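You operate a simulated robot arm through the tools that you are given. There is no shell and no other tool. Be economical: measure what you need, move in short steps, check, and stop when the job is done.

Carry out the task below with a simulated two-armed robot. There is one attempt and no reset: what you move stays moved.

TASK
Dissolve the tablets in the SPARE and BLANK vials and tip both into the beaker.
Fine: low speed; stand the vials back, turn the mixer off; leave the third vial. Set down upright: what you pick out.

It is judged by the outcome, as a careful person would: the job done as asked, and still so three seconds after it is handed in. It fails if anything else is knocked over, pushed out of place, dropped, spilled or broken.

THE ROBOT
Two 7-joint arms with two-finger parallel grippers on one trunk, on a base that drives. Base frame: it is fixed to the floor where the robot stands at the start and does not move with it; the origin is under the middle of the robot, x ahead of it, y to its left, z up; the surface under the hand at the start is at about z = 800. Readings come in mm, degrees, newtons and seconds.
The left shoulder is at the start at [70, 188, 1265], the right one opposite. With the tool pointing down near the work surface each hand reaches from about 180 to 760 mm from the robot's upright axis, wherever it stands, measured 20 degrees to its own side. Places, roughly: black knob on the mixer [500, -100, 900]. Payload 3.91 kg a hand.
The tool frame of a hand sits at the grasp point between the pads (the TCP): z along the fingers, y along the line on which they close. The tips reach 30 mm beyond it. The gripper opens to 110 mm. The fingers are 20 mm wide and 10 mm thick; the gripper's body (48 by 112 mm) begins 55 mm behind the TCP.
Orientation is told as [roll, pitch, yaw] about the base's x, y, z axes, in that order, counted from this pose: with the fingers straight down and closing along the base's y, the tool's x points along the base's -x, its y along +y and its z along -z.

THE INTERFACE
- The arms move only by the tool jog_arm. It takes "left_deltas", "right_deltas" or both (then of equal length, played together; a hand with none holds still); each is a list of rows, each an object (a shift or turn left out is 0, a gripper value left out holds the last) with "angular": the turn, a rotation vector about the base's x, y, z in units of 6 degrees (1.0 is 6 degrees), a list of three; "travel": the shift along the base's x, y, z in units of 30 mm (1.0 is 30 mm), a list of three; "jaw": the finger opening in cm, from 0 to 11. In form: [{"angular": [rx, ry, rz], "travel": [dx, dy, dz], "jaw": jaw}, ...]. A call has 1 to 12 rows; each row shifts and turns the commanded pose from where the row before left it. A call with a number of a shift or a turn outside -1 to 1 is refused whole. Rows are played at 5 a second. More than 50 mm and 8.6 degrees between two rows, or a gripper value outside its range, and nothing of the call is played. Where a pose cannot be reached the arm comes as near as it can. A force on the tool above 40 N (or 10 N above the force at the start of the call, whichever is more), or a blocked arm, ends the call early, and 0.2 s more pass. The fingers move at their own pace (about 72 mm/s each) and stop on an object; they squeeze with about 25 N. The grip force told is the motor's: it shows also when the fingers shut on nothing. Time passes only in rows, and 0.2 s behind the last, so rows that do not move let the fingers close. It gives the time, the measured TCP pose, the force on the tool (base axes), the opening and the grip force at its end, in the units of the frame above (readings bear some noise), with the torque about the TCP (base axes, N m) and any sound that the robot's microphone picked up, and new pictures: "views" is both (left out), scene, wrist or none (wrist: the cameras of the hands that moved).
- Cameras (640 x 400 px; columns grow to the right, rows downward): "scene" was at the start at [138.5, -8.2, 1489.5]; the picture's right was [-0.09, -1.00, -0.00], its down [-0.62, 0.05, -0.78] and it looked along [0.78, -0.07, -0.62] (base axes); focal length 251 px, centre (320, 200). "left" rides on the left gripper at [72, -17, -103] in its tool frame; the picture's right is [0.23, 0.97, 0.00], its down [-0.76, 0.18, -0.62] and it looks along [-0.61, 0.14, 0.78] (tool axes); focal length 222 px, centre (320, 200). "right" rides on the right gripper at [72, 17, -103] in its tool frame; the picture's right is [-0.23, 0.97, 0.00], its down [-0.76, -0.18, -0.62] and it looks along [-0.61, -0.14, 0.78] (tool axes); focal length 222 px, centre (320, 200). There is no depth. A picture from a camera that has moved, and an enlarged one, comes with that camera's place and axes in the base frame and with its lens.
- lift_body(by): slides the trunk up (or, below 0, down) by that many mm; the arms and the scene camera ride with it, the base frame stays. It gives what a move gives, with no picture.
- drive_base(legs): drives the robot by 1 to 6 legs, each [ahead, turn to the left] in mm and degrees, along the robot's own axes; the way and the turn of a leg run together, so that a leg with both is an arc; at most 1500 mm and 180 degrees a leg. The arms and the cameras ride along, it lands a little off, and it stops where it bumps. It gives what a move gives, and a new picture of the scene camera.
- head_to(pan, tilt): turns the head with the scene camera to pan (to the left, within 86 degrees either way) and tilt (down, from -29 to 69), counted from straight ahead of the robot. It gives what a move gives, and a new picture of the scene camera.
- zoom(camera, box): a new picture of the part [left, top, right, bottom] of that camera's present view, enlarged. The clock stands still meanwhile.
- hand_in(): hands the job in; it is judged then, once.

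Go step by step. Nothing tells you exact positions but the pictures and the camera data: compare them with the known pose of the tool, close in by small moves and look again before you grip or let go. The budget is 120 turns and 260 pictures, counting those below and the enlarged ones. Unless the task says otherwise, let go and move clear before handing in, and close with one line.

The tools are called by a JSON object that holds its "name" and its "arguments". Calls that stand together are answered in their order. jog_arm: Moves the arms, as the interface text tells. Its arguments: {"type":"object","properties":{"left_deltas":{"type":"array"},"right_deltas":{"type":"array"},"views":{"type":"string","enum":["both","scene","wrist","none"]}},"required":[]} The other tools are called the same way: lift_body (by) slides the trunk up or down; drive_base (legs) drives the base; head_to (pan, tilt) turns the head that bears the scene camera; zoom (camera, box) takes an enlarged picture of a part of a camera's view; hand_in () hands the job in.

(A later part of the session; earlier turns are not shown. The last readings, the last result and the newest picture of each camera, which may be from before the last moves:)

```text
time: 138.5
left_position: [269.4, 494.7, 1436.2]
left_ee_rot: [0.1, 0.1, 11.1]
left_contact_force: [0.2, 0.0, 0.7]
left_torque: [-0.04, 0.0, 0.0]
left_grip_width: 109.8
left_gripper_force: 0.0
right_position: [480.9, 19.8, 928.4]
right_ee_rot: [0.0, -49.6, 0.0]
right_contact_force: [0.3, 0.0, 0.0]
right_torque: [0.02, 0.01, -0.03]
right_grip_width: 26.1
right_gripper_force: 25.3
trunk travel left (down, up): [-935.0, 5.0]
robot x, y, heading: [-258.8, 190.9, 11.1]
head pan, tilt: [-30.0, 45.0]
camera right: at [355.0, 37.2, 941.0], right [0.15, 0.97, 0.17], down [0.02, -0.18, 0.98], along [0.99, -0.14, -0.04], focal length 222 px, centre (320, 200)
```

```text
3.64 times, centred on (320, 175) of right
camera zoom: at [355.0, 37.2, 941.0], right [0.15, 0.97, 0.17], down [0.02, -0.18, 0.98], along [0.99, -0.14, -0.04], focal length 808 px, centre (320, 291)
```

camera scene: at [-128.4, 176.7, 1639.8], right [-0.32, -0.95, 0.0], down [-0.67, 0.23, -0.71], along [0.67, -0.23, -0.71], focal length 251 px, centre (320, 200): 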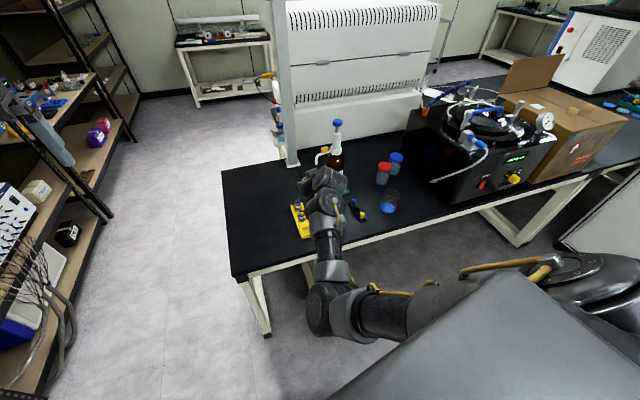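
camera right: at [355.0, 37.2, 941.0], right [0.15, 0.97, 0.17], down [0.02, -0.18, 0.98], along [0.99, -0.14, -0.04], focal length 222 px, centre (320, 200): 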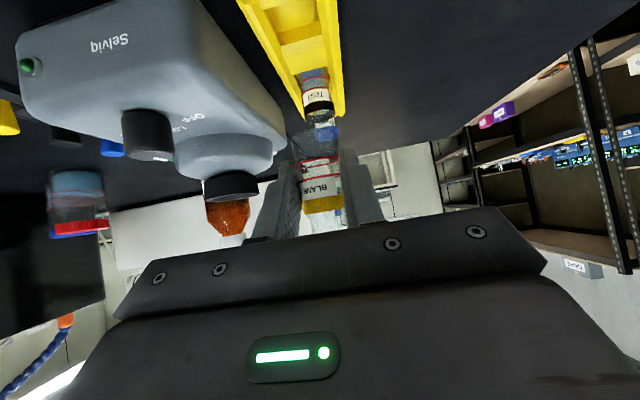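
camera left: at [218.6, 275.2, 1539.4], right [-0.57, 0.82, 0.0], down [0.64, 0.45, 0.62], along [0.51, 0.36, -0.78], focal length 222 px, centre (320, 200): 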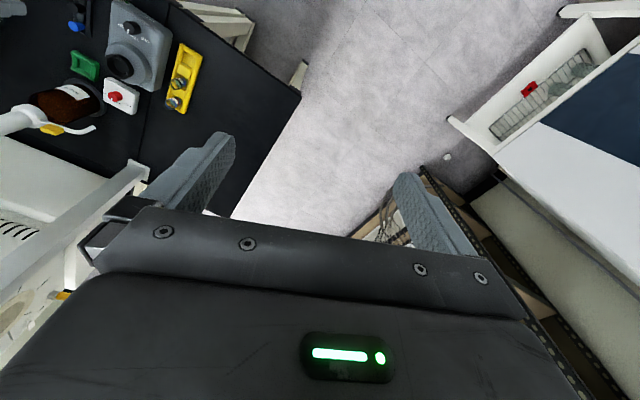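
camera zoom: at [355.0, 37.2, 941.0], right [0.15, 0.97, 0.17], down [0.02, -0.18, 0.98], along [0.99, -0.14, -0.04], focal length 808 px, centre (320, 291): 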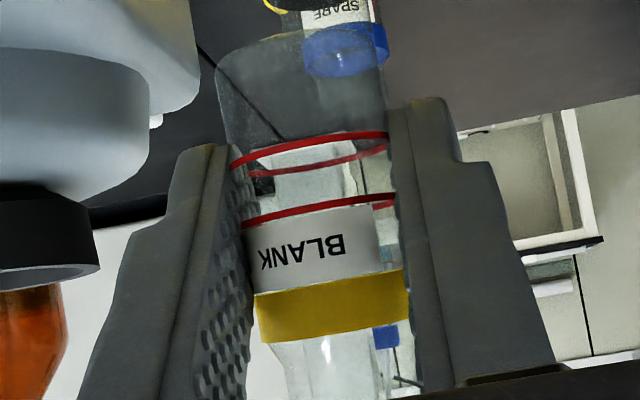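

The vial is tilted about 12° in the grip. I'll compensate by pitching the hand a further -12°, then re-check.

{"name": "jog_arm", "arguments": {"right_deltas": [{"angular": [0, -1, 0]}, {"angular": [0, -1, 0]}, {}], "views": "none"}}

{"name": "zoom", "arguments": {"camera": "right", "box": [260, 60, 380, 225]}}

{"name": "head_to", "arguments": {"pan": -22, "tilt": 45}}

{"name": "zoom", "arguments": {"camera": "scene", "box": [260, 150, 360, 250]}}

```text
time: 139.3
left_position: [269.3, 493.6, 1436.2]
left_ee_rot: [0.0, 0.0, 11.1]
left_contact_force: [0.1, 0.5, -0.7]
left_torque: [0.0, -0.01, -0.02]
left_grip_width: 109.9
left_gripper_force: 0.1
right_position: [481.7, 20.2, 930.5]
right_ee_rot: [0.0, -61.5, 0.0]
right_contact_force: [0.9, -0.2, -0.2]
right_torque: [0.06, 0.0, 0.01]
right_grip_width: 25.9
right_gripper_force: 24.7
trunk travel left (down, up): [-935.0, 5.0]
robot x, y, heading: [-261.4, 196.7, 11.1]
head pan, tilt: [-30.0, 45.0]
```

```text
2.42 times, centred on (320, 142) of right
camera zoom: at [356.8, 36.4, 915.3], right [0.11, 0.97, 0.2], down [-0.19, -0.18, 0.97], along [0.98, -0.14, 0.16], focal length 538 px, centre (320, 339)
```

zoom: 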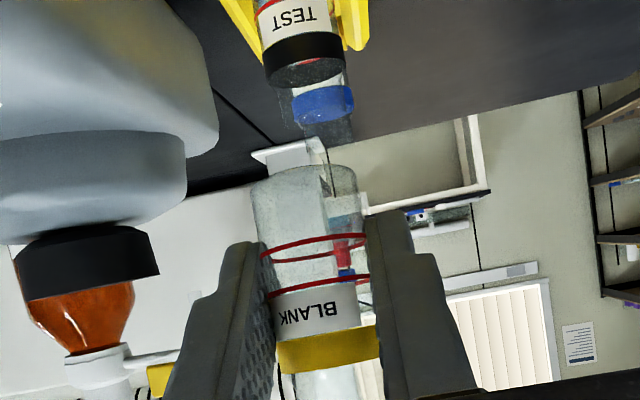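

```text
time: 139.9
left_position: [268.8, 494.4, 1436.7]
left_ee_rot: [0.1, 0.1, 11.1]
left_contact_force: [-0.1, 0.3, -0.1]
left_torque: [0.01, 0.02, 0.01]
left_grip_width: 110.3
left_gripper_force: 0.1
right_position: [482.7, 19.6, 929.3]
right_ee_rot: [-0.1, -61.6, 0.0]
right_contact_force: [0.3, -0.4, 0.0]
right_torque: [0.01, 0.01, 0.01]
right_grip_width: 25.7
right_gripper_force: 24.9
trunk travel left (down, up): [-935.0, 5.0]
robot x, y, heading: [-259.8, 195.1, 11.3]
head pan, tilt: [-22.0, 45.0]
camera scene: at [-127.7, 187.3, 1640.0], right [-0.19, -0.98, 0.0], down [-0.69, 0.13, -0.71], along [0.69, -0.13, -0.71], focal length 251 px, centre (320, 200)
```

scene: 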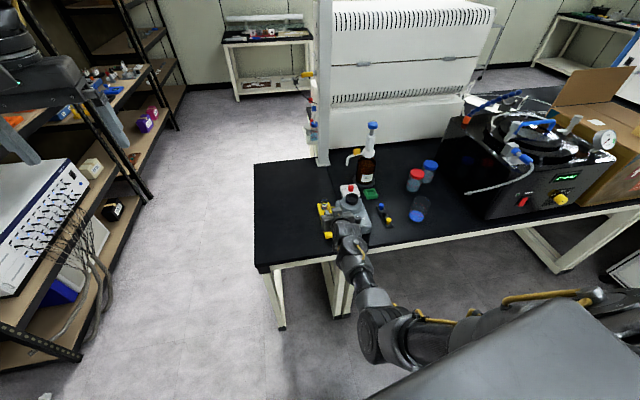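

```text
4.00 times, centred on (310, 200) of scene
camera zoom: at [-127.7, 187.3, 1640.0], right [-0.19, -0.98, 0.0], down [-0.69, 0.13, -0.71], along [0.69, -0.13, -0.71], focal length 1006 px, centre (360, 200)
```

zoom: 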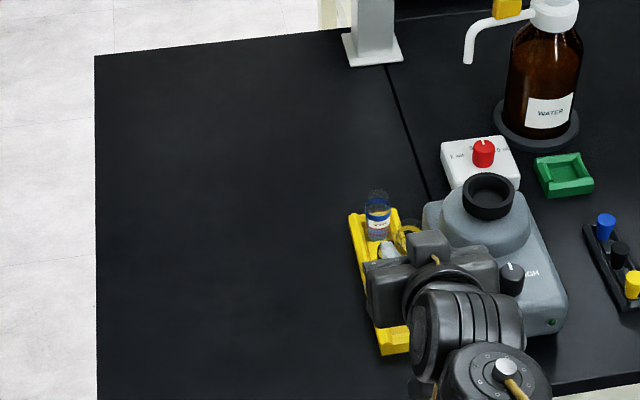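

Now reposition to (485, 21) and lower to ~885 for a look.

{"name": "jog_arm", "arguments": {"right_deltas": [{"travel": [0.08, 0.03, -0.5]}, {"travel": [0, 0, -0.5]}, {"travel": [0, 0, -0.5]}, {}, {}], "views": "none"}}

{"name": "zoom", "arguments": {"camera": "right", "box": [260, 60, 380, 225]}}

```text
time: 141.2
left_position: [269.7, 494.3, 1434.3]
left_ee_rot: [0.0, 0.0, 11.2]
left_contact_force: [-0.1, -0.7, -0.7]
left_torque: [0.01, -0.01, -0.02]
left_grip_width: 109.8
left_gripper_force: 0.0
right_position: [483.9, 19.6, 884.5]
right_ee_rot: [0.0, -61.6, 0.0]
right_contact_force: [0.5, -0.9, -0.9]
right_torque: [0.01, -0.01, -0.01]
right_grip_width: 26.1
right_gripper_force: 24.8
trunk travel left (down, up): [-935.0, 5.0]
robot x, y, heading: [-257.1, 191.3, 11.1]
head pan, tilt: [-22.0, 45.0]
```

```text
2.42 times, centred on (320, 142) of right
camera zoom: at [359.8, 35.8, 870.8], right [0.11, 0.97, 0.2], down [-0.19, -0.18, 0.97], along [0.98, -0.14, 0.16], focal length 538 px, centre (320, 339)
```

zoom: 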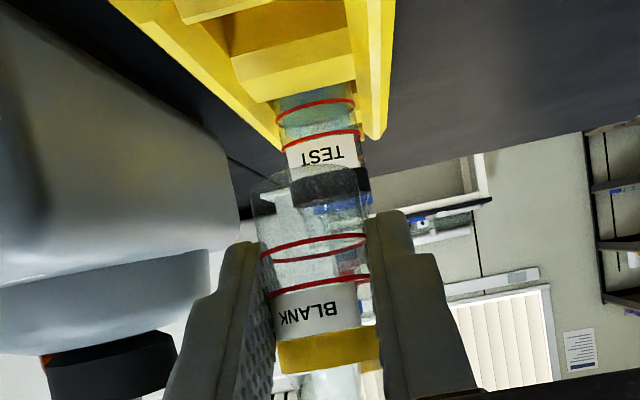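

{"name": "jog_arm", "arguments": {"right_deltas": [{"travel": [0.03, 0.03, -0.35]}, {"travel": [0, 0, -0.35]}, {}, {}], "views": "none"}}

{"name": "zoom", "arguments": {"camera": "right", "box": [260, 60, 380, 225]}}

```text
time: 142.2
left_position: [269.3, 493.9, 1435.1]
left_ee_rot: [0.0, 0.2, 11.1]
left_contact_force: [-0.6, 0.1, -0.6]
left_torque: [0.02, 0.01, -0.03]
left_grip_width: 110.2
left_gripper_force: 0.1
right_position: [485.5, 20.5, 865.9]
right_ee_rot: [-0.1, -61.6, 0.0]
right_contact_force: [0.4, -0.5, 0.0]
right_torque: [-0.05, -0.02, 0.01]
right_grip_width: 26.1
right_gripper_force: 24.7
trunk travel left (down, up): [-935.0, 5.0]
robot x, y, heading: [-256.9, 194.9, 11.0]
head pan, tilt: [-22.0, 45.0]
```

```text
2.42 times, centred on (320, 142) of right
camera zoom: at [361.0, 37.8, 851.1], right [0.11, 0.97, 0.2], down [-0.19, -0.18, 0.97], along [0.98, -0.14, 0.16], focal length 538 px, centre (320, 339)
```

zoom: 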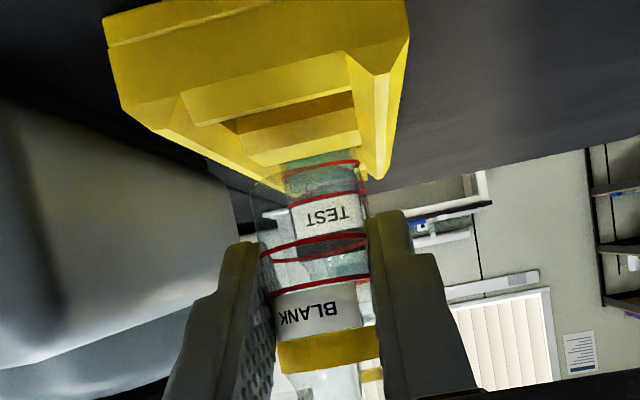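

{"name": "jog_arm", "arguments": {"right_deltas": [{"travel": [0, 0.02, -0.2]}, {"travel": [0, 0, -0.2]}, {"travel": [0, 0, -0.15]}, {}], "views": "none"}}

{"name": "zoom", "arguments": {"camera": "right", "box": [260, 60, 380, 225]}}

```text
time: 143.2
left_position: [266.6, 494.3, 1437.1]
left_ee_rot: [0.0, 0.0, 11.1]
left_contact_force: [0.3, 0.5, 0.1]
left_torque: [0.01, -0.01, 0.01]
left_grip_width: 109.9
left_gripper_force: 0.0
right_position: [486.9, 21.0, 852.6]
right_ee_rot: [0.0, -62.0, -0.1]
right_contact_force: [1.6, -1.0, 13.6]
right_torque: [0.0, -0.42, 0.02]
right_grip_width: 25.8
right_gripper_force: 25.3
trunk travel left (down, up): [-935.0, 5.0]
robot x, y, heading: [-262.5, 198.1, 11.4]
head pan, tilt: [-22.0, 45.0]
```

```text
2.42 times, centred on (320, 142) of right
camera zoom: at [361.2, 38.6, 837.0], right [0.11, 0.97, 0.2], down [-0.19, -0.18, 0.96], along [0.98, -0.14, 0.17], focal length 538 px, centre (320, 339)
```

zoom: 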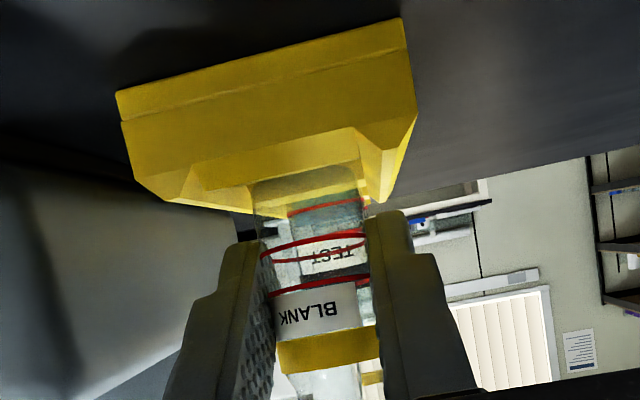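

The far edge of the vial's base is catching the divider (torque shows it). I'll lift 6 mm, shift -4 mm in x, and try again.

{"name": "jog_arm", "arguments": {"right_deltas": [{"travel": [0, 0, 0.2]}, {"travel": [-0.13, 0, 0]}, {"travel": [0, 0, -0.15]}, {"travel": [0, 0, -0.15]}, {}], "views": "none"}}

```text
time: 144.3
left_position: [265.5, 493.5, 1437.1]
left_ee_rot: [-0.1, 0.1, 11.1]
left_contact_force: [0.4, -0.2, -0.4]
left_torque: [-0.03, -0.02, 0.03]
left_grip_width: 110.1
left_gripper_force: 0.1
right_position: [480.2, 19.9, 846.5]
right_ee_rot: [0.0, -61.9, 0.0]
right_contact_force: [-7.8, -1.4, 11.1]
right_torque: [0.01, -0.12, 0.0]
right_grip_width: 25.9
right_gripper_force: 24.7
trunk travel left (down, up): [-935.0, 5.0]
robot x, y, heading: [-259.7, 195.8, 11.1]
head pan, tilt: [-22.0, 45.0]
```

{"name": "jog_arm", "arguments": {"right_deltas": [{"travel": [-0.08, 0, 0.05]}, {"travel": [-0.05, 0, -0.1]}, {"travel": [0, 0, -0.1]}, {}], "views": "none"}}

{"name": "zoom", "arguments": {"camera": "right", "box": [260, 60, 380, 225]}}

```text
time: 145.3
left_position: [267.2, 494.7, 1436.7]
left_ee_rot: [0.0, 0.0, 11.1]
left_contact_force: [0.7, 0.3, 0.0]
left_torque: [-0.02, -0.01, 0.05]
left_grip_width: 110.1
left_gripper_force: 0.0
right_position: [479.6, 20.6, 845.1]
right_ee_rot: [0.1, -62.0, 0.0]
right_contact_force: [2.4, -0.9, 14.1]
right_torque: [-0.01, -0.4, -0.01]
right_grip_width: 26.1
right_gripper_force: 25.1
trunk travel left (down, up): [-935.0, 5.0]
robot x, y, heading: [-262.1, 193.3, 11.0]
head pan, tilt: [-22.0, 45.0]
```

```text
2.42 times, centred on (320, 142) of right
camera zoom: at [353.7, 37.9, 828.9], right [0.11, 0.97, 0.2], down [-0.19, -0.18, 0.97], along [0.98, -0.14, 0.17], focal length 538 px, centre (320, 339)
```

zoom: 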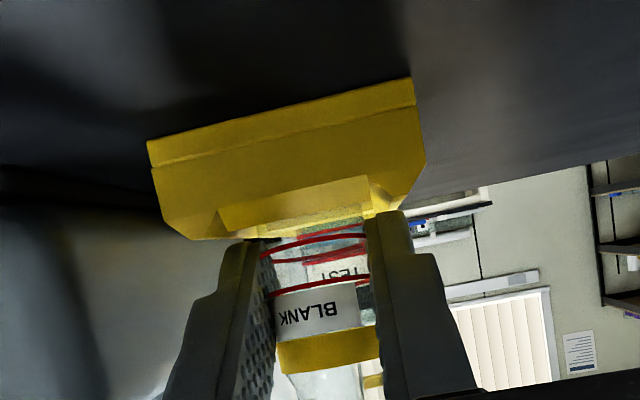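

The base of the vial is inside the pocket and my fingertips are now on the rails. I'll unload slightly and open; it settles a few mm.

{"name": "jog_arm", "arguments": {"right_deltas": [{"travel": [0, 0, 0.07]}, {"jaw": 2.9}, {"jaw": 3.2}, {"jaw": 4.2}, {}], "views": "wrist"}}

{"name": "zoom", "arguments": {"camera": "right", "box": [250, 100, 390, 240]}}

```text
time: 146.6
left_position: [268.2, 493.9, 1436.4]
left_ee_rot: [-0.1, 0.1, 11.1]
left_contact_force: [0.1, 1.0, -0.1]
left_torque: [0.01, 0.0, -0.01]
left_grip_width: 109.9
left_gripper_force: 0.0
right_position: [477.4, 22.4, 844.5]
right_ee_rot: [0.0, -61.8, 0.0]
right_contact_force: [8.5, -0.5, 14.1]
right_torque: [0.23, -0.46, -0.14]
right_grip_width: 31.7
right_gripper_force: 0.1
trunk travel left (down, up): [-935.0, 5.0]
robot x, y, heading: [-261.0, 191.8, 11.2]
head pan, tilt: [-22.0, 45.0]
camera right: at [352.9, 38.4, 829.7], right [0.11, 0.97, 0.2], down [-0.19, -0.18, 0.97], along [0.98, -0.14, 0.16], focal length 222 px, centre (320, 200)
```

right: 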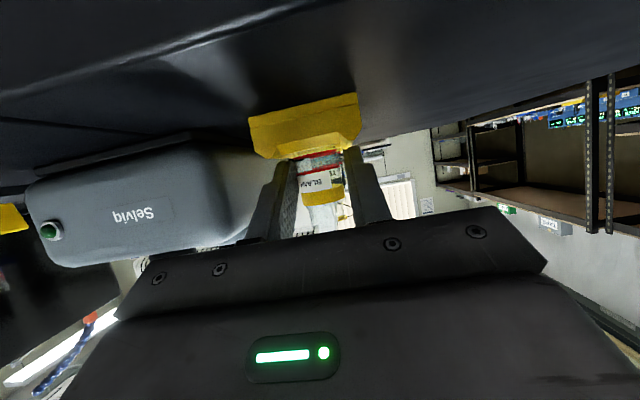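

```text
2.86 times, centred on (320, 170) of right
camera zoom: at [352.9, 38.4, 829.7], right [0.11, 0.97, 0.2], down [-0.19, -0.18, 0.97], along [0.98, -0.14, 0.16], focal length 635 px, centre (320, 286)
```

zoom: 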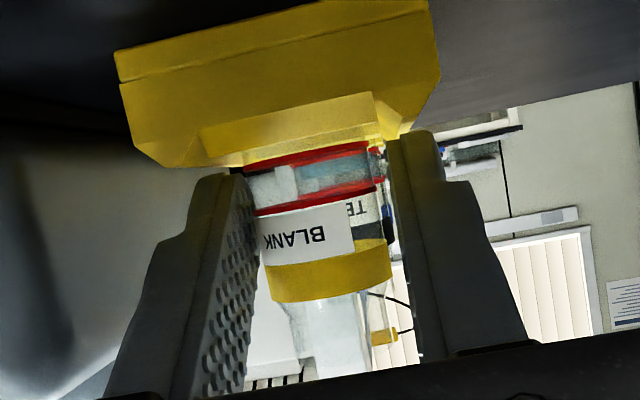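

Vial released. I'll raise slowly, open a bit more, and back away along the finger direction.

{"name": "jog_arm", "arguments": {"right_deltas": [{"travel": [0, 0, 0.1]}, {"travel": [0, 0, 0.15]}, {"travel": [0, 0, 0.15], "jaw": 5}, {"jaw": 5}, {}], "views": "none"}}

{"name": "zoom", "arguments": {"camera": "right", "box": [250, 80, 390, 240]}}

```text
time: 147.8
left_position: [268.7, 494.4, 1434.8]
left_ee_rot: [0.1, 0.2, 11.1]
left_contact_force: [0.1, 0.1, -0.4]
left_torque: [-0.01, -0.01, 0.01]
left_grip_width: 110.0
left_gripper_force: 0.1
right_position: [477.1, 22.0, 853.9]
right_ee_rot: [0.1, -61.6, 0.0]
right_contact_force: [-0.1, 0.1, 0.0]
right_torque: [0.01, 0.03, 0.01]
right_grip_width: 50.0
right_gripper_force: 0.0
trunk travel left (down, up): [-935.0, 5.0]
robot x, y, heading: [-260.6, 191.1, 11.0]
head pan, tilt: [-22.0, 45.0]
```

```text
2.50 times, centred on (320, 160) of right
camera zoom: at [352.1, 38.6, 840.3], right [0.11, 0.97, 0.2], down [-0.19, -0.18, 0.97], along [0.98, -0.14, 0.16], focal length 555 px, centre (320, 300)
```

zoom: 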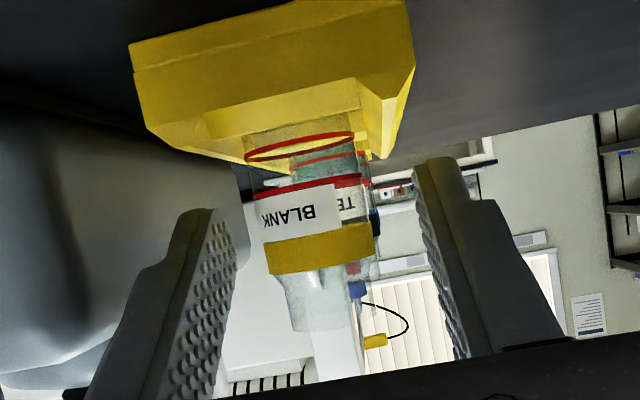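

{"name": "jog_arm", "arguments": {"right_deltas": [{"travel": [-0.6, 0, 0.6]}, {"travel": [-0.6, 0, 0.8]}, {"travel": [-0.5, 0, 0.9]}, {"travel": [-0.3, 0, 0.9], "angular": [0, 0.7, 0]}, {"angular": [0, 0.7, 0]}, {}], "views": "wrist"}}

{"name": "zoom", "arguments": {"camera": "right", "box": [250, 40, 370, 160]}}

```text
time: 149.2
left_position: [269.2, 494.4, 1435.7]
left_ee_rot: [0.0, 0.1, 11.1]
left_contact_force: [-0.6, -0.2, -0.6]
left_torque: [0.03, 0.03, -0.02]
left_grip_width: 109.6
left_gripper_force: 0.1
right_position: [417.0, 21.9, 949.0]
right_ee_rot: [0.0, -53.3, 0.0]
right_contact_force: [0.5, 0.1, 0.5]
right_torque: [0.0, 0.01, -0.03]
right_grip_width: 50.2
right_gripper_force: 0.0
trunk travel left (down, up): [-935.0, 5.0]
robot x, y, heading: [-262.1, 190.1, 11.2]
head pan, tilt: [-22.0, 45.0]
camera right: at [291.7, 38.5, 953.8], right [0.14, 0.97, 0.18], down [-0.04, -0.18, 0.98], along [0.99, -0.14, 0.02], focal length 222 px, centre (320, 200)
```

right: 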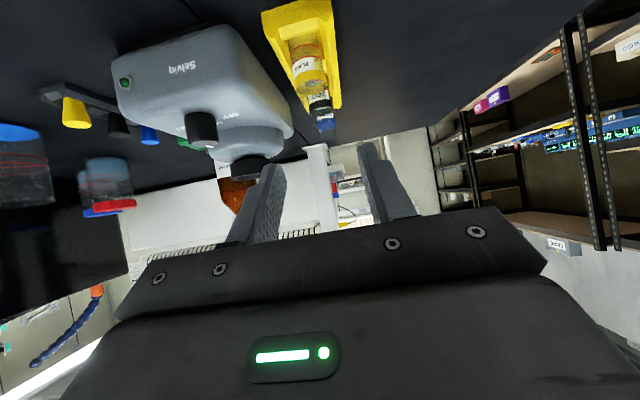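

```text
3.33 times, centred on (310, 100) of right
camera zoom: at [291.7, 38.5, 953.8], right [0.14, 0.97, 0.18], down [-0.04, -0.18, 0.98], along [0.99, -0.14, 0.02], focal length 740 px, centre (353, 533)
```

zoom: 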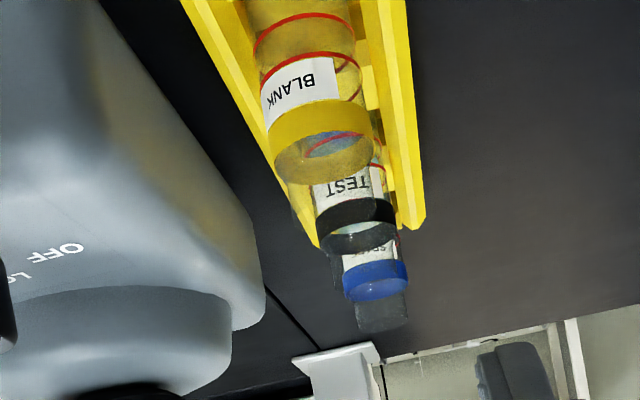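

BLANK stands upright in its slot. Now SPARE: I'll drive forward ~125 mm with the hand high, using a steeper pitch (-35°) to clear TEST.

{"name": "jog_arm", "arguments": {"right_deltas": [{"travel": [0, 0, 0.7], "angular": [0, 1, 0]}, {"travel": [0, 0, 0.6], "angular": [0, 1, 0]}, {"angular": [0, 1, 0]}, {}], "views": "none"}}

{"name": "drive_base", "arguments": {"legs": [[125, 0]]}}

{"name": "jog_arm", "arguments": {"right_deltas": [{"travel": [0.6, -0.25, -0.1]}, {"travel": [0.6, -0.25, -0.3]}, {"travel": [0.6, -0.25, -0.3]}, {"travel": [0.5, 0, -0.3]}, {}, {}], "views": "wrist"}}

```text
time: 150.2
left_position: [270.4, 494.3, 1435.8]
left_ee_rot: [0.0, 0.1, 11.1]
left_contact_force: [0.0, 0.1, -0.3]
left_torque: [-0.02, -0.01, 0.0]
left_grip_width: 110.1
left_gripper_force: 0.2
right_position: [417.4, 20.7, 990.6]
right_ee_rot: [0.0, -35.2, 0.1]
right_contact_force: [0.4, -0.9, -0.5]
right_torque: [0.0, 0.02, -0.01]
right_grip_width: 50.1
right_gripper_force: 0.0
trunk travel left (down, up): [-935.0, 5.0]
robot x, y, heading: [-260.0, 191.5, 11.1]
head pan, tilt: [-22.0, 45.0]
```

```text
time: 151.4
left_position: [381.1, 516.0, 1440.7]
left_ee_rot: [0.0, -0.4, 11.0]
left_contact_force: [-0.8, 0.1, -0.5]
left_torque: [0.0, -0.07, 0.01]
left_grip_width: 110.2
left_gripper_force: 0.1
right_position: [531.8, 41.9, 995.2]
right_ee_rot: [0.2, -35.6, -0.1]
right_contact_force: [0.3, -1.0, 0.4]
right_torque: [0.0, 0.0, 0.0]
right_grip_width: 50.0
right_gripper_force: 0.0
trunk travel left (down, up): [-935.0, 5.0]
robot x, y, heading: [-135.5, 218.5, 11.0]
head pan, tilt: [-22.0, 45.0]
camera scene: at [-17.6, 208.6, 1641.0], right [-0.19, -0.98, 0.0], down [-0.69, 0.14, -0.71], along [0.7, -0.13, -0.7], focal length 251 px, centre (320, 200)
```

scene: 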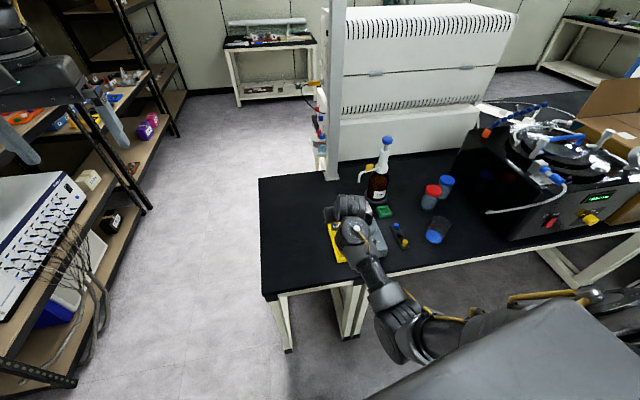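

```text
time: 152.8
left_position: [391.0, 518.2, 1436.0]
left_ee_rot: [0.0, 0.0, 10.9]
left_contact_force: [0.7, 0.6, 1.3]
left_torque: [0.0, 0.02, -0.01]
left_grip_width: 110.0
left_gripper_force: 0.1
right_position: [607.6, 20.2, 960.1]
right_ee_rot: [-0.1, -35.2, -0.1]
right_contact_force: [-0.8, 0.1, -1.2]
right_torque: [0.04, 0.01, 0.04]
right_grip_width: 50.4
right_gripper_force: 0.1
trunk travel left (down, up): [-935.0, 5.0]
robot x, y, heading: [-137.2, 217.9, 11.1]
head pan, tilt: [-22.0, 45.0]
camera right: at [488.7, 37.1, 1003.7], right [0.19, 0.97, 0.13], down [0.26, -0.18, 0.95], along [0.95, -0.14, -0.29], focal length 222 px, centre (320, 200)
```

right: 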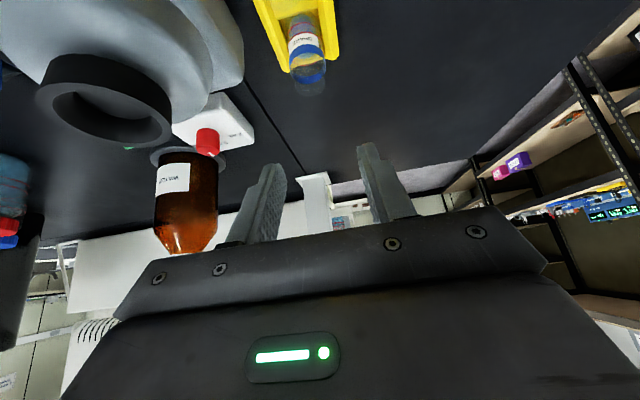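

SPARE at about (624,21) confirmed. Descending around it.

{"name": "jog_arm", "arguments": {"right_deltas": [{"travel": [0.17, 0.04, -0.7]}, {"travel": [0, 0, -0.7]}, {"travel": [0, 0, -0.7]}, {"travel": [0, 0, -0.5]}, {}, {}], "views": "wrist"}}

{"name": "zoom", "arguments": {"camera": "right", "box": [240, 60, 400, 220]}}

```text
time: 154.2
left_position: [390.8, 516.9, 1435.8]
left_ee_rot: [0.0, 0.1, 11.0]
left_contact_force: [0.3, 0.8, 0.1]
left_torque: [-0.02, 0.01, 0.01]
left_grip_width: 109.9
left_gripper_force: 0.0
right_position: [611.0, 22.7, 881.6]
right_ee_rot: [0.1, -35.2, -0.1]
right_contact_force: [0.4, 0.0, -1.0]
right_torque: [0.03, 0.01, -0.02]
right_grip_width: 50.0
right_gripper_force: 0.0
trunk travel left (down, up): [-935.0, 5.0]
robot x, y, heading: [-139.0, 218.7, 10.8]
head pan, tilt: [-22.0, 45.0]
camera right: at [493.6, 39.6, 924.6], right [0.19, 0.97, 0.13], down [0.26, -0.18, 0.95], along [0.95, -0.14, -0.29], focal length 222 px, centre (320, 200)
```

right: 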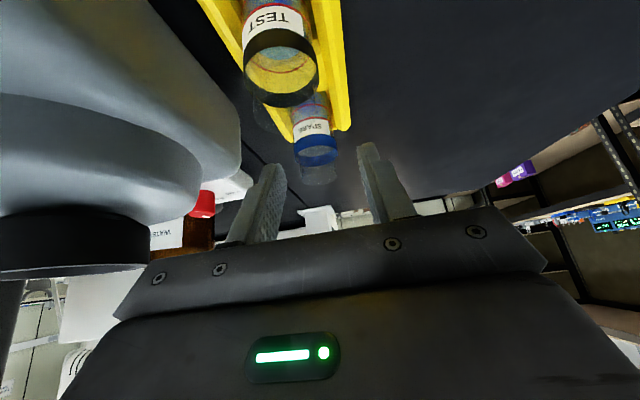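

```text
2.50 times, centred on (320, 140) of right
camera zoom: at [493.6, 39.6, 924.6], right [0.19, 0.97, 0.13], down [0.26, -0.18, 0.95], along [0.95, -0.14, -0.29], focal length 555 px, centre (320, 350)
```

zoom: 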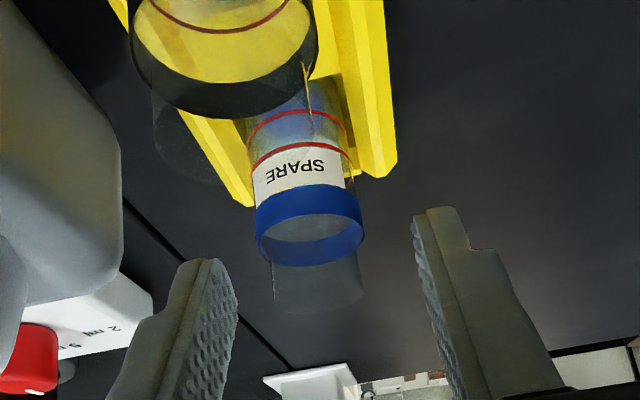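

{"name": "jog_arm", "arguments": {"right_deltas": [{"travel": [0.05, -0.02, -0.35]}, {"travel": [0, 0, -0.35]}, {"jaw": 2}, {"jaw": 2}, {"jaw": 2}, {}], "views": "none"}}

{"name": "zoom", "arguments": {"camera": "right", "box": [240, 60, 400, 220]}}

```text
time: 155.6
left_position: [390.5, 516.9, 1436.5]
left_ee_rot: [-0.1, 0.1, 11.0]
left_contact_force: [-0.7, 0.0, 0.0]
left_torque: [0.01, -0.01, -0.01]
left_grip_width: 110.3
left_gripper_force: 0.0
right_position: [613.6, 22.0, 861.1]
right_ee_rot: [0.0, -35.3, -0.1]
right_contact_force: [-0.3, 0.0, 0.3]
right_torque: [-0.02, 0.01, -0.01]
right_grip_width: 26.3
right_gripper_force: 25.5
trunk travel left (down, up): [-935.0, 5.0]
robot x, y, heading: [-138.7, 211.7, 11.0]
head pan, tilt: [-22.0, 45.0]
```

```text
2.50 times, centred on (320, 140) of right
camera zoom: at [495.3, 38.7, 903.9], right [0.19, 0.97, 0.13], down [0.26, -0.18, 0.95], along [0.95, -0.14, -0.29], focal length 555 px, centre (320, 350)
```

zoom: 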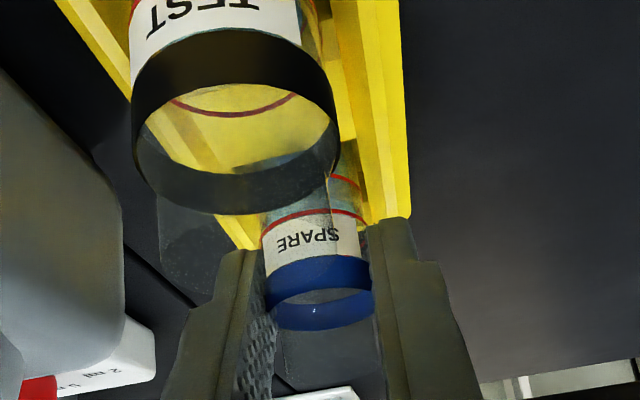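

SPARE gripped. Lift straight up, then over to the cup.

{"name": "jog_arm", "arguments": {"right_deltas": [{"travel": [0, 0, 0.5]}, {"travel": [0, 0, 0.9]}, {"travel": [0, 0, 0.9]}, {"travel": [0, 0, 0.9]}, {"travel": [0, 0, 0.9]}, {"travel": [-0.3, -0.8, 0.2]}, {"travel": [-0.5, -0.9, 0]}, {"travel": [-0.5, -0.9, 0]}, {"travel": [-0.45, -0.9, 0]}, {}, {}], "views": "none"}}

{"name": "zoom", "arguments": {"camera": "right", "box": [220, 0, 400, 220]}}

```text
time: 158.0
left_position: [389.9, 517.8, 1435.5]
left_ee_rot: [0.0, 0.1, 11.0]
left_contact_force: [0.1, -0.1, 1.2]
left_torque: [0.02, 0.01, 0.0]
left_grip_width: 110.1
left_gripper_force: 0.1
right_position: [561.9, -85.5, 988.4]
right_ee_rot: [0.0, -35.2, -0.1]
right_contact_force: [-0.5, 0.2, -0.2]
right_torque: [-0.02, 0.01, 0.0]
right_grip_width: 26.3
right_gripper_force: 25.0
trunk travel left (down, up): [-935.0, 5.0]
robot x, y, heading: [-140.1, 218.8, 11.2]
head pan, tilt: [-22.0, 45.0]
```

```text
1.82 times, centred on (310, 110) of right
camera zoom: at [442.8, -68.8, 1031.7], right [0.19, 0.97, 0.13], down [0.26, -0.18, 0.95], along [0.95, -0.14, -0.29], focal length 404 px, centre (338, 364)
```

zoom: 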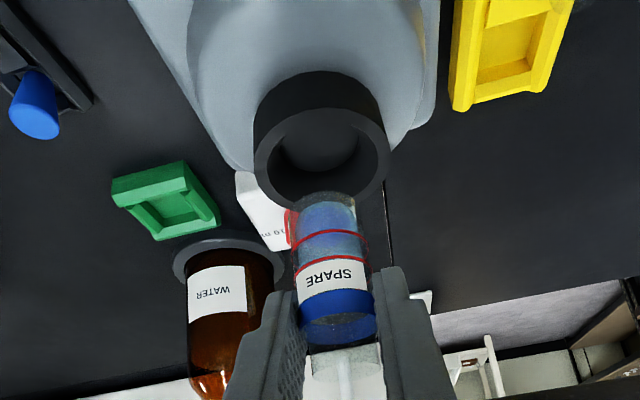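

Aligned. Lower into the cup, then feel for the floor.

{"name": "jog_arm", "arguments": {"right_deltas": [{"travel": [0, 0.06, -0.3]}, {"travel": [0, 0, -0.3]}, {"travel": [0, 0, -0.2]}, {}, {}], "views": "none"}}

{"name": "zoom", "arguments": {"camera": "right", "box": [240, 60, 400, 220]}}

{"name": "jog_arm", "arguments": {"right_deltas": [{"travel": [0, 0, -0.1]}, {"travel": [0, 0, -0.1]}, {}], "views": "none"}}

```text
time: 159.2
left_position: [390.8, 517.0, 1434.8]
left_ee_rot: [-0.1, 0.0, 11.0]
left_contact_force: [-0.1, 0.3, -0.4]
left_torque: [0.0, -0.02, -0.05]
left_grip_width: 110.0
left_gripper_force: 0.1
right_position: [561.5, -82.8, 964.8]
right_ee_rot: [-0.1, -35.1, -0.1]
right_contact_force: [-0.2, -0.6, -0.6]
right_torque: [0.01, 0.0, -0.02]
right_grip_width: 26.6
right_gripper_force: 24.8
trunk travel left (down, up): [-935.0, 5.0]
robot x, y, heading: [-139.1, 216.7, 11.2]
head pan, tilt: [-22.0, 45.0]
```

```text
2.50 times, centred on (320, 140) of right
camera zoom: at [443.0, -65.6, 1008.2], right [0.19, 0.97, 0.13], down [0.26, -0.18, 0.95], along [0.95, -0.14, -0.29], focal length 555 px, centre (320, 350)
```

zoom: 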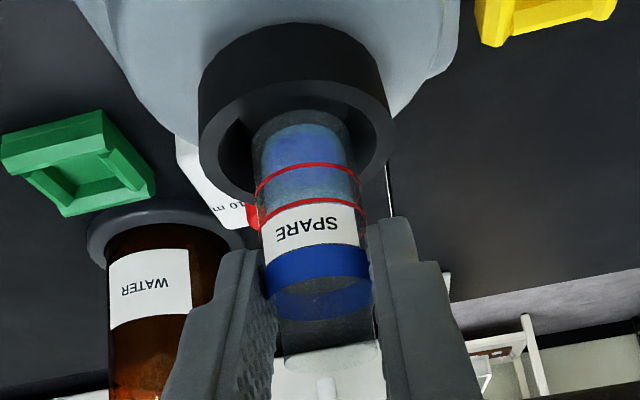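

```text
time: 160.0
left_position: [389.7, 518.0, 1436.3]
left_ee_rot: [0.0, 0.1, 10.9]
left_contact_force: [-1.2, -0.7, -1.3]
left_torque: [0.0, 0.02, -0.04]
left_grip_width: 110.0
left_gripper_force: 0.1
right_position: [560.6, -83.0, 959.9]
right_ee_rot: [0.0, -35.2, -0.1]
right_contact_force: [-0.3, -0.1, -0.5]
right_torque: [-0.02, 0.01, 0.01]
right_grip_width: 26.3
right_gripper_force: 25.4
trunk travel left (down, up): [-935.0, 5.0]
robot x, y, heading: [-137.0, 219.0, 10.9]
head pan, tilt: [-22.0, 45.0]
```

{"name": "jog_arm", "arguments": {"right_deltas": [{"travel": [0, 0, -0.1]}, {"travel": [0, 0, -0.08]}, {}], "views": "none"}}

{"name": "jog_arm", "arguments": {"right_deltas": [{"travel": [0, 0, -0.05]}, {}, {}], "views": "none"}}

```text
time: 160.8
left_position: [390.5, 516.7, 1437.0]
left_ee_rot: [0.0, 0.1, 10.9]
left_contact_force: [-0.3, 0.2, -0.4]
left_torque: [0.05, 0.01, -0.03]
left_grip_width: 110.3
left_gripper_force: 0.1
right_position: [560.8, -82.3, 954.8]
right_ee_rot: [0.1, -35.2, 0.0]
right_contact_force: [1.0, -0.1, 0.9]
right_torque: [-0.02, -0.03, -0.03]
right_grip_width: 26.4
right_gripper_force: 25.0
trunk travel left (down, up): [-935.0, 5.0]
robot x, y, heading: [-137.9, 216.0, 11.1]
head pan, tilt: [-22.0, 45.0]
```

```text
time: 161.6
left_position: [391.0, 516.6, 1435.2]
left_ee_rot: [0.0, 0.0, 11.0]
left_contact_force: [-0.3, 1.0, -0.5]
left_torque: [0.0, -0.01, 0.03]
left_grip_width: 110.0
left_gripper_force: 0.0
right_position: [561.3, -81.7, 952.8]
right_ee_rot: [-0.1, -35.2, -0.1]
right_contact_force: [1.2, -1.1, 1.3]
right_torque: [-0.08, -0.06, -0.03]
right_grip_width: 26.2
right_gripper_force: 25.0
trunk travel left (down, up): [-935.0, 5.0]
robot x, y, heading: [-138.2, 220.6, 11.0]
head pan, tilt: [-22.0, 45.0]
```

{"name": "jog_arm", "arguments": {"right_deltas": [{"travel": [0, 0, -0.06]}, {}, {"travel": [0, 0, -0.03]}, {}, {}, {"travel": [0, 0, -0.02]}, {}, {}, {"travel": [0, 0, -0.02]}, {}, {}, {}], "views": "none"}}

{"name": "zoom", "arguments": {"camera": "scene", "box": [310, 190, 420, 270]}}

{"name": "jog_arm", "arguments": {"right_deltas": [{}, {"travel": [0, 0, -0.02]}, {}, {}, {"travel": [0, 0, -0.02]}, {}, {}, {"travel": [0, 0, -0.02]}, {}, {}, {}, {}], "views": "none"}}

{"name": "zoom", "arguments": {"camera": "right", "box": [270, 90, 370, 190]}}

```text
time: 164.2
left_position: [389.4, 517.1, 1435.4]
left_ee_rot: [0.0, -0.1, 11.0]
left_contact_force: [0.5, 0.1, 0.8]
left_torque: [0.01, 0.01, 0.0]
left_grip_width: 109.8
left_gripper_force: 0.1
right_position: [559.6, -82.0, 950.6]
right_ee_rot: [0.0, -35.3, -0.1]
right_contact_force: [0.4, -1.4, 3.1]
right_torque: [-0.14, -0.05, -0.03]
right_grip_width: 26.3
right_gripper_force: 25.4
trunk travel left (down, up): [-935.0, 5.0]
robot x, y, heading: [-133.6, 218.9, 11.1]
head pan, tilt: [-22.0, 45.0]
```

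```text
5.00 times, centred on (365, 230) of scene
camera zoom: at [-6.9, 210.6, 1640.0], right [-0.19, -0.98, 0.0], down [-0.69, 0.13, -0.71], along [0.69, -0.13, -0.71], focal length 1257 px, centre (95, 50)
```

zoom: 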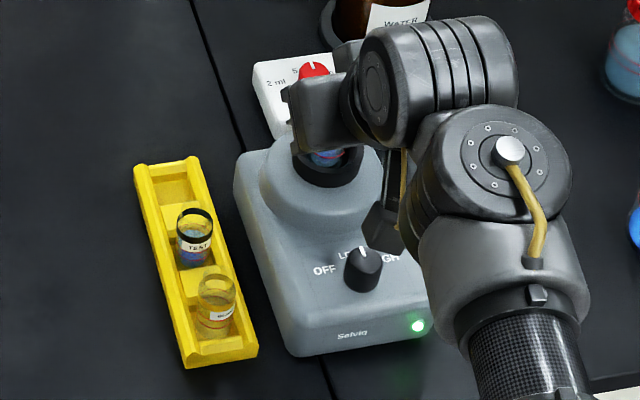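

```text
time: 166.8
left_position: [389.0, 516.9, 1436.7]
left_ee_rot: [0.0, -0.1, 11.0]
left_contact_force: [-0.2, -1.0, 0.3]
left_torque: [-0.01, 0.0, 0.01]
left_grip_width: 110.0
left_gripper_force: 0.0
right_position: [560.0, -82.2, 946.9]
right_ee_rot: [0.1, -35.2, -0.1]
right_contact_force: [-0.3, 0.2, 1.8]
right_torque: [0.08, -0.01, 0.03]
right_grip_width: 26.6
right_gripper_force: 25.5
trunk travel left (down, up): [-935.0, 5.0]
robot x, y, heading: [-135.7, 218.2, 11.2]
head pan, tilt: [-22.0, 45.0]
```

```text
4.00 times, centred on (320, 140) of right
camera zoom: at [442.3, -64.6, 990.9], right [0.19, 0.97, 0.13], down [0.26, -0.18, 0.95], along [0.95, -0.14, -0.29], focal length 888 px, centre (320, 440)
```

zoom: 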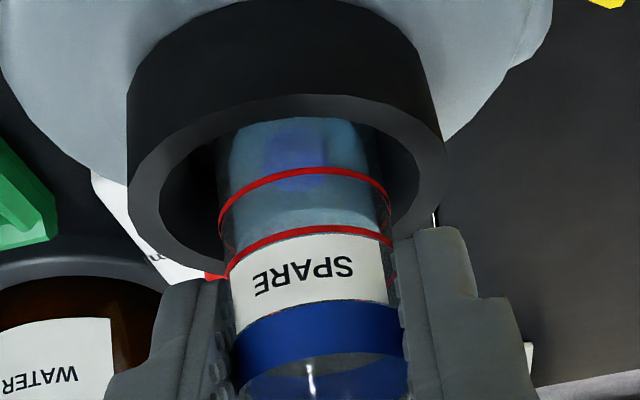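

The lamp is lit and the tablet is shrinking. Continue.

{"name": "jog_arm", "arguments": {"right_deltas": [{"travel": [0, 0, -0.04]}, {}, {"travel": [0, 0, -0.02]}, {}, {}, {"travel": [0, 0, -0.02]}, {}, {}, {"travel": [0, 0, -0.02]}, {}, {}, {}], "views": "none"}}

{"name": "jog_arm", "arguments": {"right_deltas": [{"travel": [0, 0, -0.02]}, {}, {"travel": [0, 0, -0.02]}, {}, {}, {"travel": [0, 0, -0.02]}, {}, {}], "views": "none"}}

{"name": "zoom", "arguments": {"camera": "right", "box": [270, 90, 370, 190]}}

```text
time: 169.4
left_position: [390.5, 517.1, 1436.6]
left_ee_rot: [0.0, 0.0, 11.0]
left_contact_force: [-0.6, 0.6, 0.1]
left_torque: [-0.03, -0.01, -0.01]
left_grip_width: 110.1
left_gripper_force: 0.0
right_position: [561.9, -82.0, 944.3]
right_ee_rot: [0.0, -35.2, 0.0]
right_contact_force: [-1.5, -2.0, 1.5]
right_torque: [-0.08, 0.02, -0.04]
right_grip_width: 26.6
right_gripper_force: 25.0
trunk travel left (down, up): [-935.0, 5.0]
robot x, y, heading: [-137.9, 216.1, 11.0]
head pan, tilt: [-22.0, 45.0]
```

```text
time: 171.2
left_position: [389.8, 517.2, 1436.5]
left_ee_rot: [0.0, 0.1, 11.1]
left_contact_force: [-0.1, 0.0, 0.2]
left_torque: [-0.01, 0.0, 0.02]
left_grip_width: 110.1
left_gripper_force: 0.1
right_position: [562.0, -81.0, 941.9]
right_ee_rot: [0.0, -35.2, 0.0]
right_contact_force: [1.6, 0.2, 2.9]
right_torque: [0.03, -0.07, 0.01]
right_grip_width: 26.3
right_gripper_force: 24.7
trunk travel left (down, up): [-935.0, 5.0]
robot x, y, heading: [-135.9, 218.0, 11.0]
head pan, tilt: [-22.0, 45.0]
```

```text
4.00 times, centred on (320, 140) of right
camera zoom: at [442.7, -64.3, 986.1], right [0.19, 0.97, 0.13], down [0.26, -0.18, 0.95], along [0.95, -0.14, -0.29], focal length 888 px, centre (320, 440)
```

zoom: 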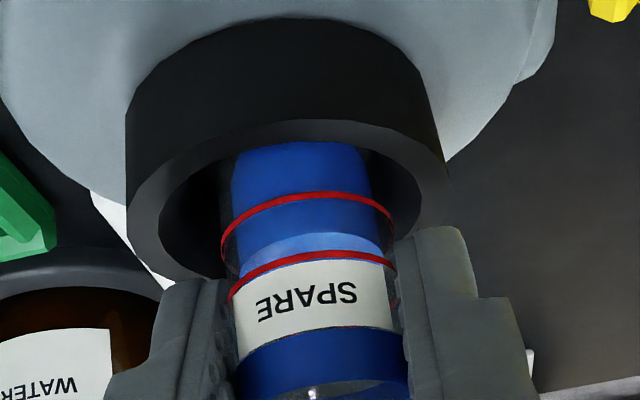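

SPARE is dissolved (uniform blue). I'll lift out, then carry it to the beaker by moving the base with the arm held still.

{"name": "jog_arm", "arguments": {"right_deltas": [{"travel": [0, 0, 0.4]}, {"travel": [0, 0, 0.8]}, {"travel": [0, 0, 0.9]}, {}], "views": "none"}}

{"name": "drive_base", "arguments": {"legs": [[0, -50.6], [135, 0], [0, 30.6]]}}

```text
time: 172.2
left_position: [390.4, 517.0, 1436.2]
left_ee_rot: [0.0, 0.1, 11.0]
left_contact_force: [-0.4, 0.5, -0.5]
left_torque: [0.03, 0.01, -0.02]
left_grip_width: 110.3
left_gripper_force: 0.0
right_position: [561.5, -82.4, 1003.9]
right_ee_rot: [-0.1, -35.1, -0.2]
right_contact_force: [0.2, 0.4, -0.9]
right_torque: [-0.01, -0.01, 0.02]
right_grip_width: 26.3
right_gripper_force: 24.3
trunk travel left (down, up): [-935.0, 5.0]
robot x, y, heading: [-136.1, 215.9, 11.1]
head pan, tilt: [-22.0, 45.0]
```

```text
time: 177.3
left_position: [564.7, 229.2, 1435.9]
left_ee_rot: [0.0, 0.1, -9.0]
left_contact_force: [1.0, 0.1, 0.7]
left_torque: [0.01, 0.02, -0.03]
left_grip_width: 110.1
left_gripper_force: 0.1
right_position: [520.0, -388.9, 1003.8]
right_ee_rot: [0.1, -35.1, -20.1]
right_contact_force: [-0.8, 0.7, -0.2]
right_torque: [0.04, 0.02, 0.0]
right_grip_width: 26.2
right_gripper_force: 24.9
trunk travel left (down, up): [-935.0, 5.0]
robot x, y, heading: [-35.6, 130.8, -9.0]
head pan, tilt: [-22.0, 45.0]
camera scene: at [87.5, 78.6, 1639.8], right [-0.51, -0.86, 0.0], down [-0.61, 0.36, -0.71], along [0.61, -0.36, -0.71], focal length 251 px, centre (320, 200)
```

scene: 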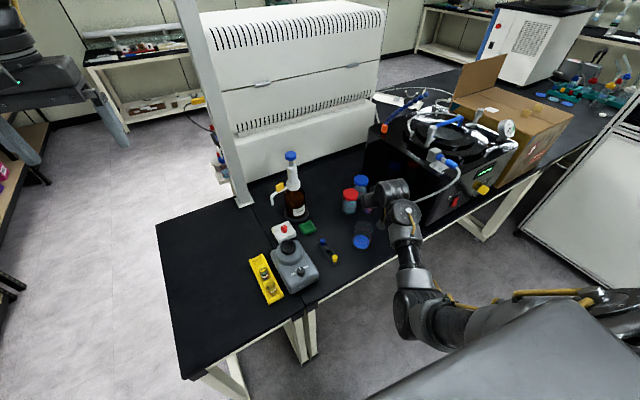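

Exactly where planned. Now pitch the hand to horizontal above the beaker.

{"name": "jog_arm", "arguments": {"right_deltas": [{"travel": [0.1, -0.05, -0.5], "angular": [-0.313, -0.86, 0]}, {"travel": [0, -0.05, -0.5], "angular": [-0.313, -0.86, 0]}, {"angular": [-0.313, -0.86, 0]}, {"angular": [-0.313, -0.86, 0]}, {"angular": [-0.313, -0.86, 0]}, {"angular": [-0.313, -0.86, 0]}, {"angular": [-0.313, -0.86, 0]}, {"angular": [-0.313, -0.86, 0]}, {"angular": [-0.313, -0.86, 0]}, {"angular": [-0.313, -0.86, 0]}, {}], "views": "wrist"}}

{"name": "zoom", "arguments": {"camera": "scene", "box": [320, 170, 440, 270]}}

```text
time: 179.7
left_position: [565.3, 232.7, 1436.7]
left_ee_rot: [0.0, 0.1, -9.0]
left_contact_force: [-0.5, -0.6, 0.3]
left_torque: [0.0, -0.02, -0.02]
left_grip_width: 109.8
left_gripper_force: 0.0
right_position: [521.8, -391.4, 974.5]
right_ee_rot: [179.8, -89.9, 160.2]
right_contact_force: [-0.1, 0.0, -0.5]
right_torque: [0.0, -0.04, 0.04]
right_grip_width: 26.2
right_gripper_force: 24.4
trunk travel left (down, up): [-935.0, 5.0]
robot x, y, heading: [-34.1, 134.3, -8.9]
head pan, tilt: [-22.0, 45.0]
camera right: at [431.4, -340.7, 902.8], right [0.33, 0.92, 0.23], down [-0.65, 0.05, 0.76], along [0.68, -0.4, 0.61], focal length 222 px, centre (320, 200)
```

right: 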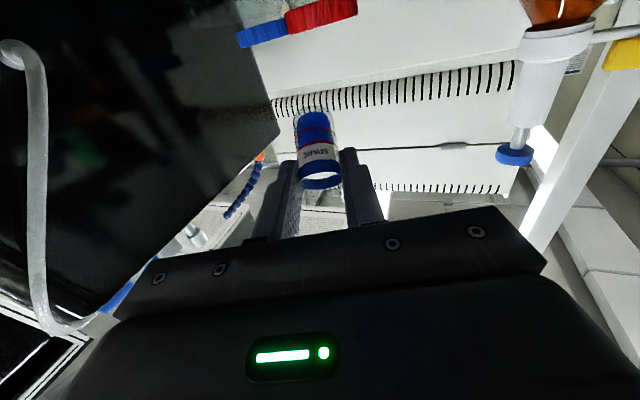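

```text
4.00 times, centred on (380, 220) of scene
camera zoom: at [86.5, 80.3, 1640.0], right [-0.51, -0.86, 0.0], down [-0.61, 0.36, -0.71], along [0.61, -0.36, -0.71], focal length 1006 px, centre (80, 120)
```

zoom: 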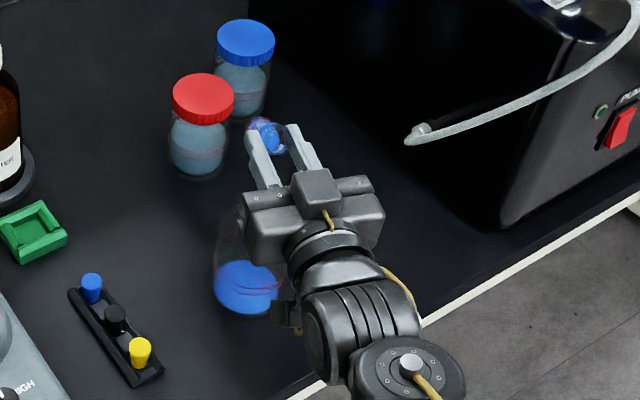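

The mouth is over the beaker. Start rolling slowly.

{"name": "jog_arm", "arguments": {"right_deltas": [{"travel": [0, 0, -0.3], "angular": [-0.66, 0.24, 0]}, {"angular": [-0.66, 0.24, 0]}, {"angular": [-0.66, 0.24, 0]}, {"angular": [-0.66, 0.24, 0]}, {"angular": [-0.66, 0.24, 0]}, {"angular": [-0.66, 0.24, 0]}, {"angular": [-0.66, 0.24, 0]}, {"angular": [-0.66, 0.24, 0]}, {"angular": [-0.66, 0.24, 0]}, {"angular": [-0.66, 0.24, 0]}, {"angular": [-0.66, 0.24, 0]}, {"angular": [-0.66, 0.24, 0]}], "views": "none"}}

{"name": "zoom", "arguments": {"camera": "scene", "box": [320, 170, 440, 270]}}

```text
time: 182.3
left_position: [564.8, 231.8, 1436.7]
left_ee_rot: [0.1, 0.0, -9.0]
left_contact_force: [-0.1, 0.7, -0.2]
left_torque: [-0.01, 0.04, -0.03]
left_grip_width: 110.0
left_gripper_force: 0.0
right_position: [522.7, -392.0, 966.4]
right_ee_rot: [-90.2, -39.4, 70.1]
right_contact_force: [-0.5, 0.8, -0.8]
right_torque: [0.01, 0.01, 0.05]
right_grip_width: 26.3
right_gripper_force: 24.7
trunk travel left (down, up): [-935.0, 5.0]
robot x, y, heading: [-36.8, 130.1, -8.9]
head pan, tilt: [-22.0, 45.0]
```

```text
4.00 times, centred on (380, 220) of scene
camera zoom: at [86.5, 80.3, 1640.0], right [-0.51, -0.86, 0.0], down [-0.61, 0.36, -0.71], along [0.61, -0.36, -0.71], focal length 1006 px, centre (80, 120)
```

zoom: 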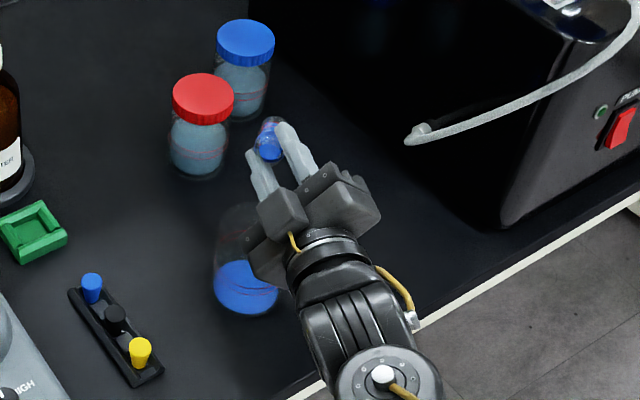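

{"name": "jog_arm", "arguments": {"right_deltas": [{"angular": [-0.66, 0.24, 0]}, {"angular": [-0.66, 0.24, 0]}, {"angular": [-0.66, 0.24, 0]}, {"angular": [-0.66, 0.24, 0]}, {"angular": [-0.66, 0.24, 0]}, {"angular": [-0.66, 0.24, 0]}, {"angular": [-0.66, 0.24, 0]}, {"angular": [-0.66, 0.24, 0]}, {"angular": [-0.66, 0.24, 0]}, {"angular": [-0.66, 0.24, 0]}], "views": "none"}}

{"name": "zoom", "arguments": {"camera": "scene", "box": [320, 170, 440, 270]}}

```text
time: 184.5
left_position: [563.7, 232.4, 1436.3]
left_ee_rot: [0.0, 0.0, -9.0]
left_contact_force: [0.1, -0.4, 0.3]
left_torque: [0.02, 0.01, 0.01]
left_grip_width: 110.0
left_gripper_force: 0.1
right_position: [521.7, -391.6, 964.1]
right_ee_rot: [-90.1, 2.9, 70.2]
right_contact_force: [0.1, -0.3, -0.4]
right_torque: [-0.03, 0.04, 0.02]
right_grip_width: 26.1
right_gripper_force: 25.4
trunk travel left (down, up): [-935.0, 5.0]
robot x, y, heading: [-39.2, 131.8, -8.9]
head pan, tilt: [-22.0, 45.0]
```

```text
4.00 times, centred on (380, 220) of scene
camera zoom: at [86.5, 80.3, 1640.0], right [-0.51, -0.86, 0.0], down [-0.61, 0.36, -0.71], along [0.61, -0.36, -0.71], focal length 1006 px, centre (80, 120)
```

zoom: 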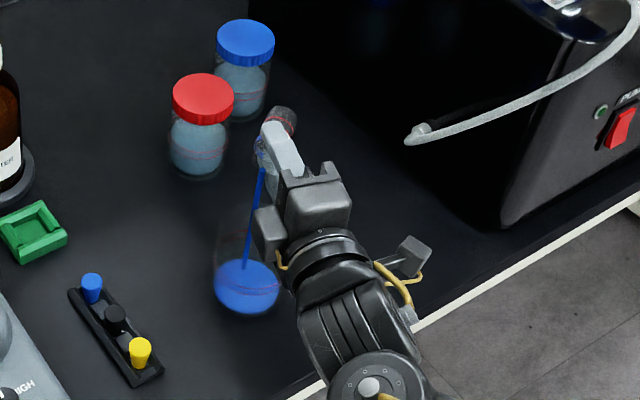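

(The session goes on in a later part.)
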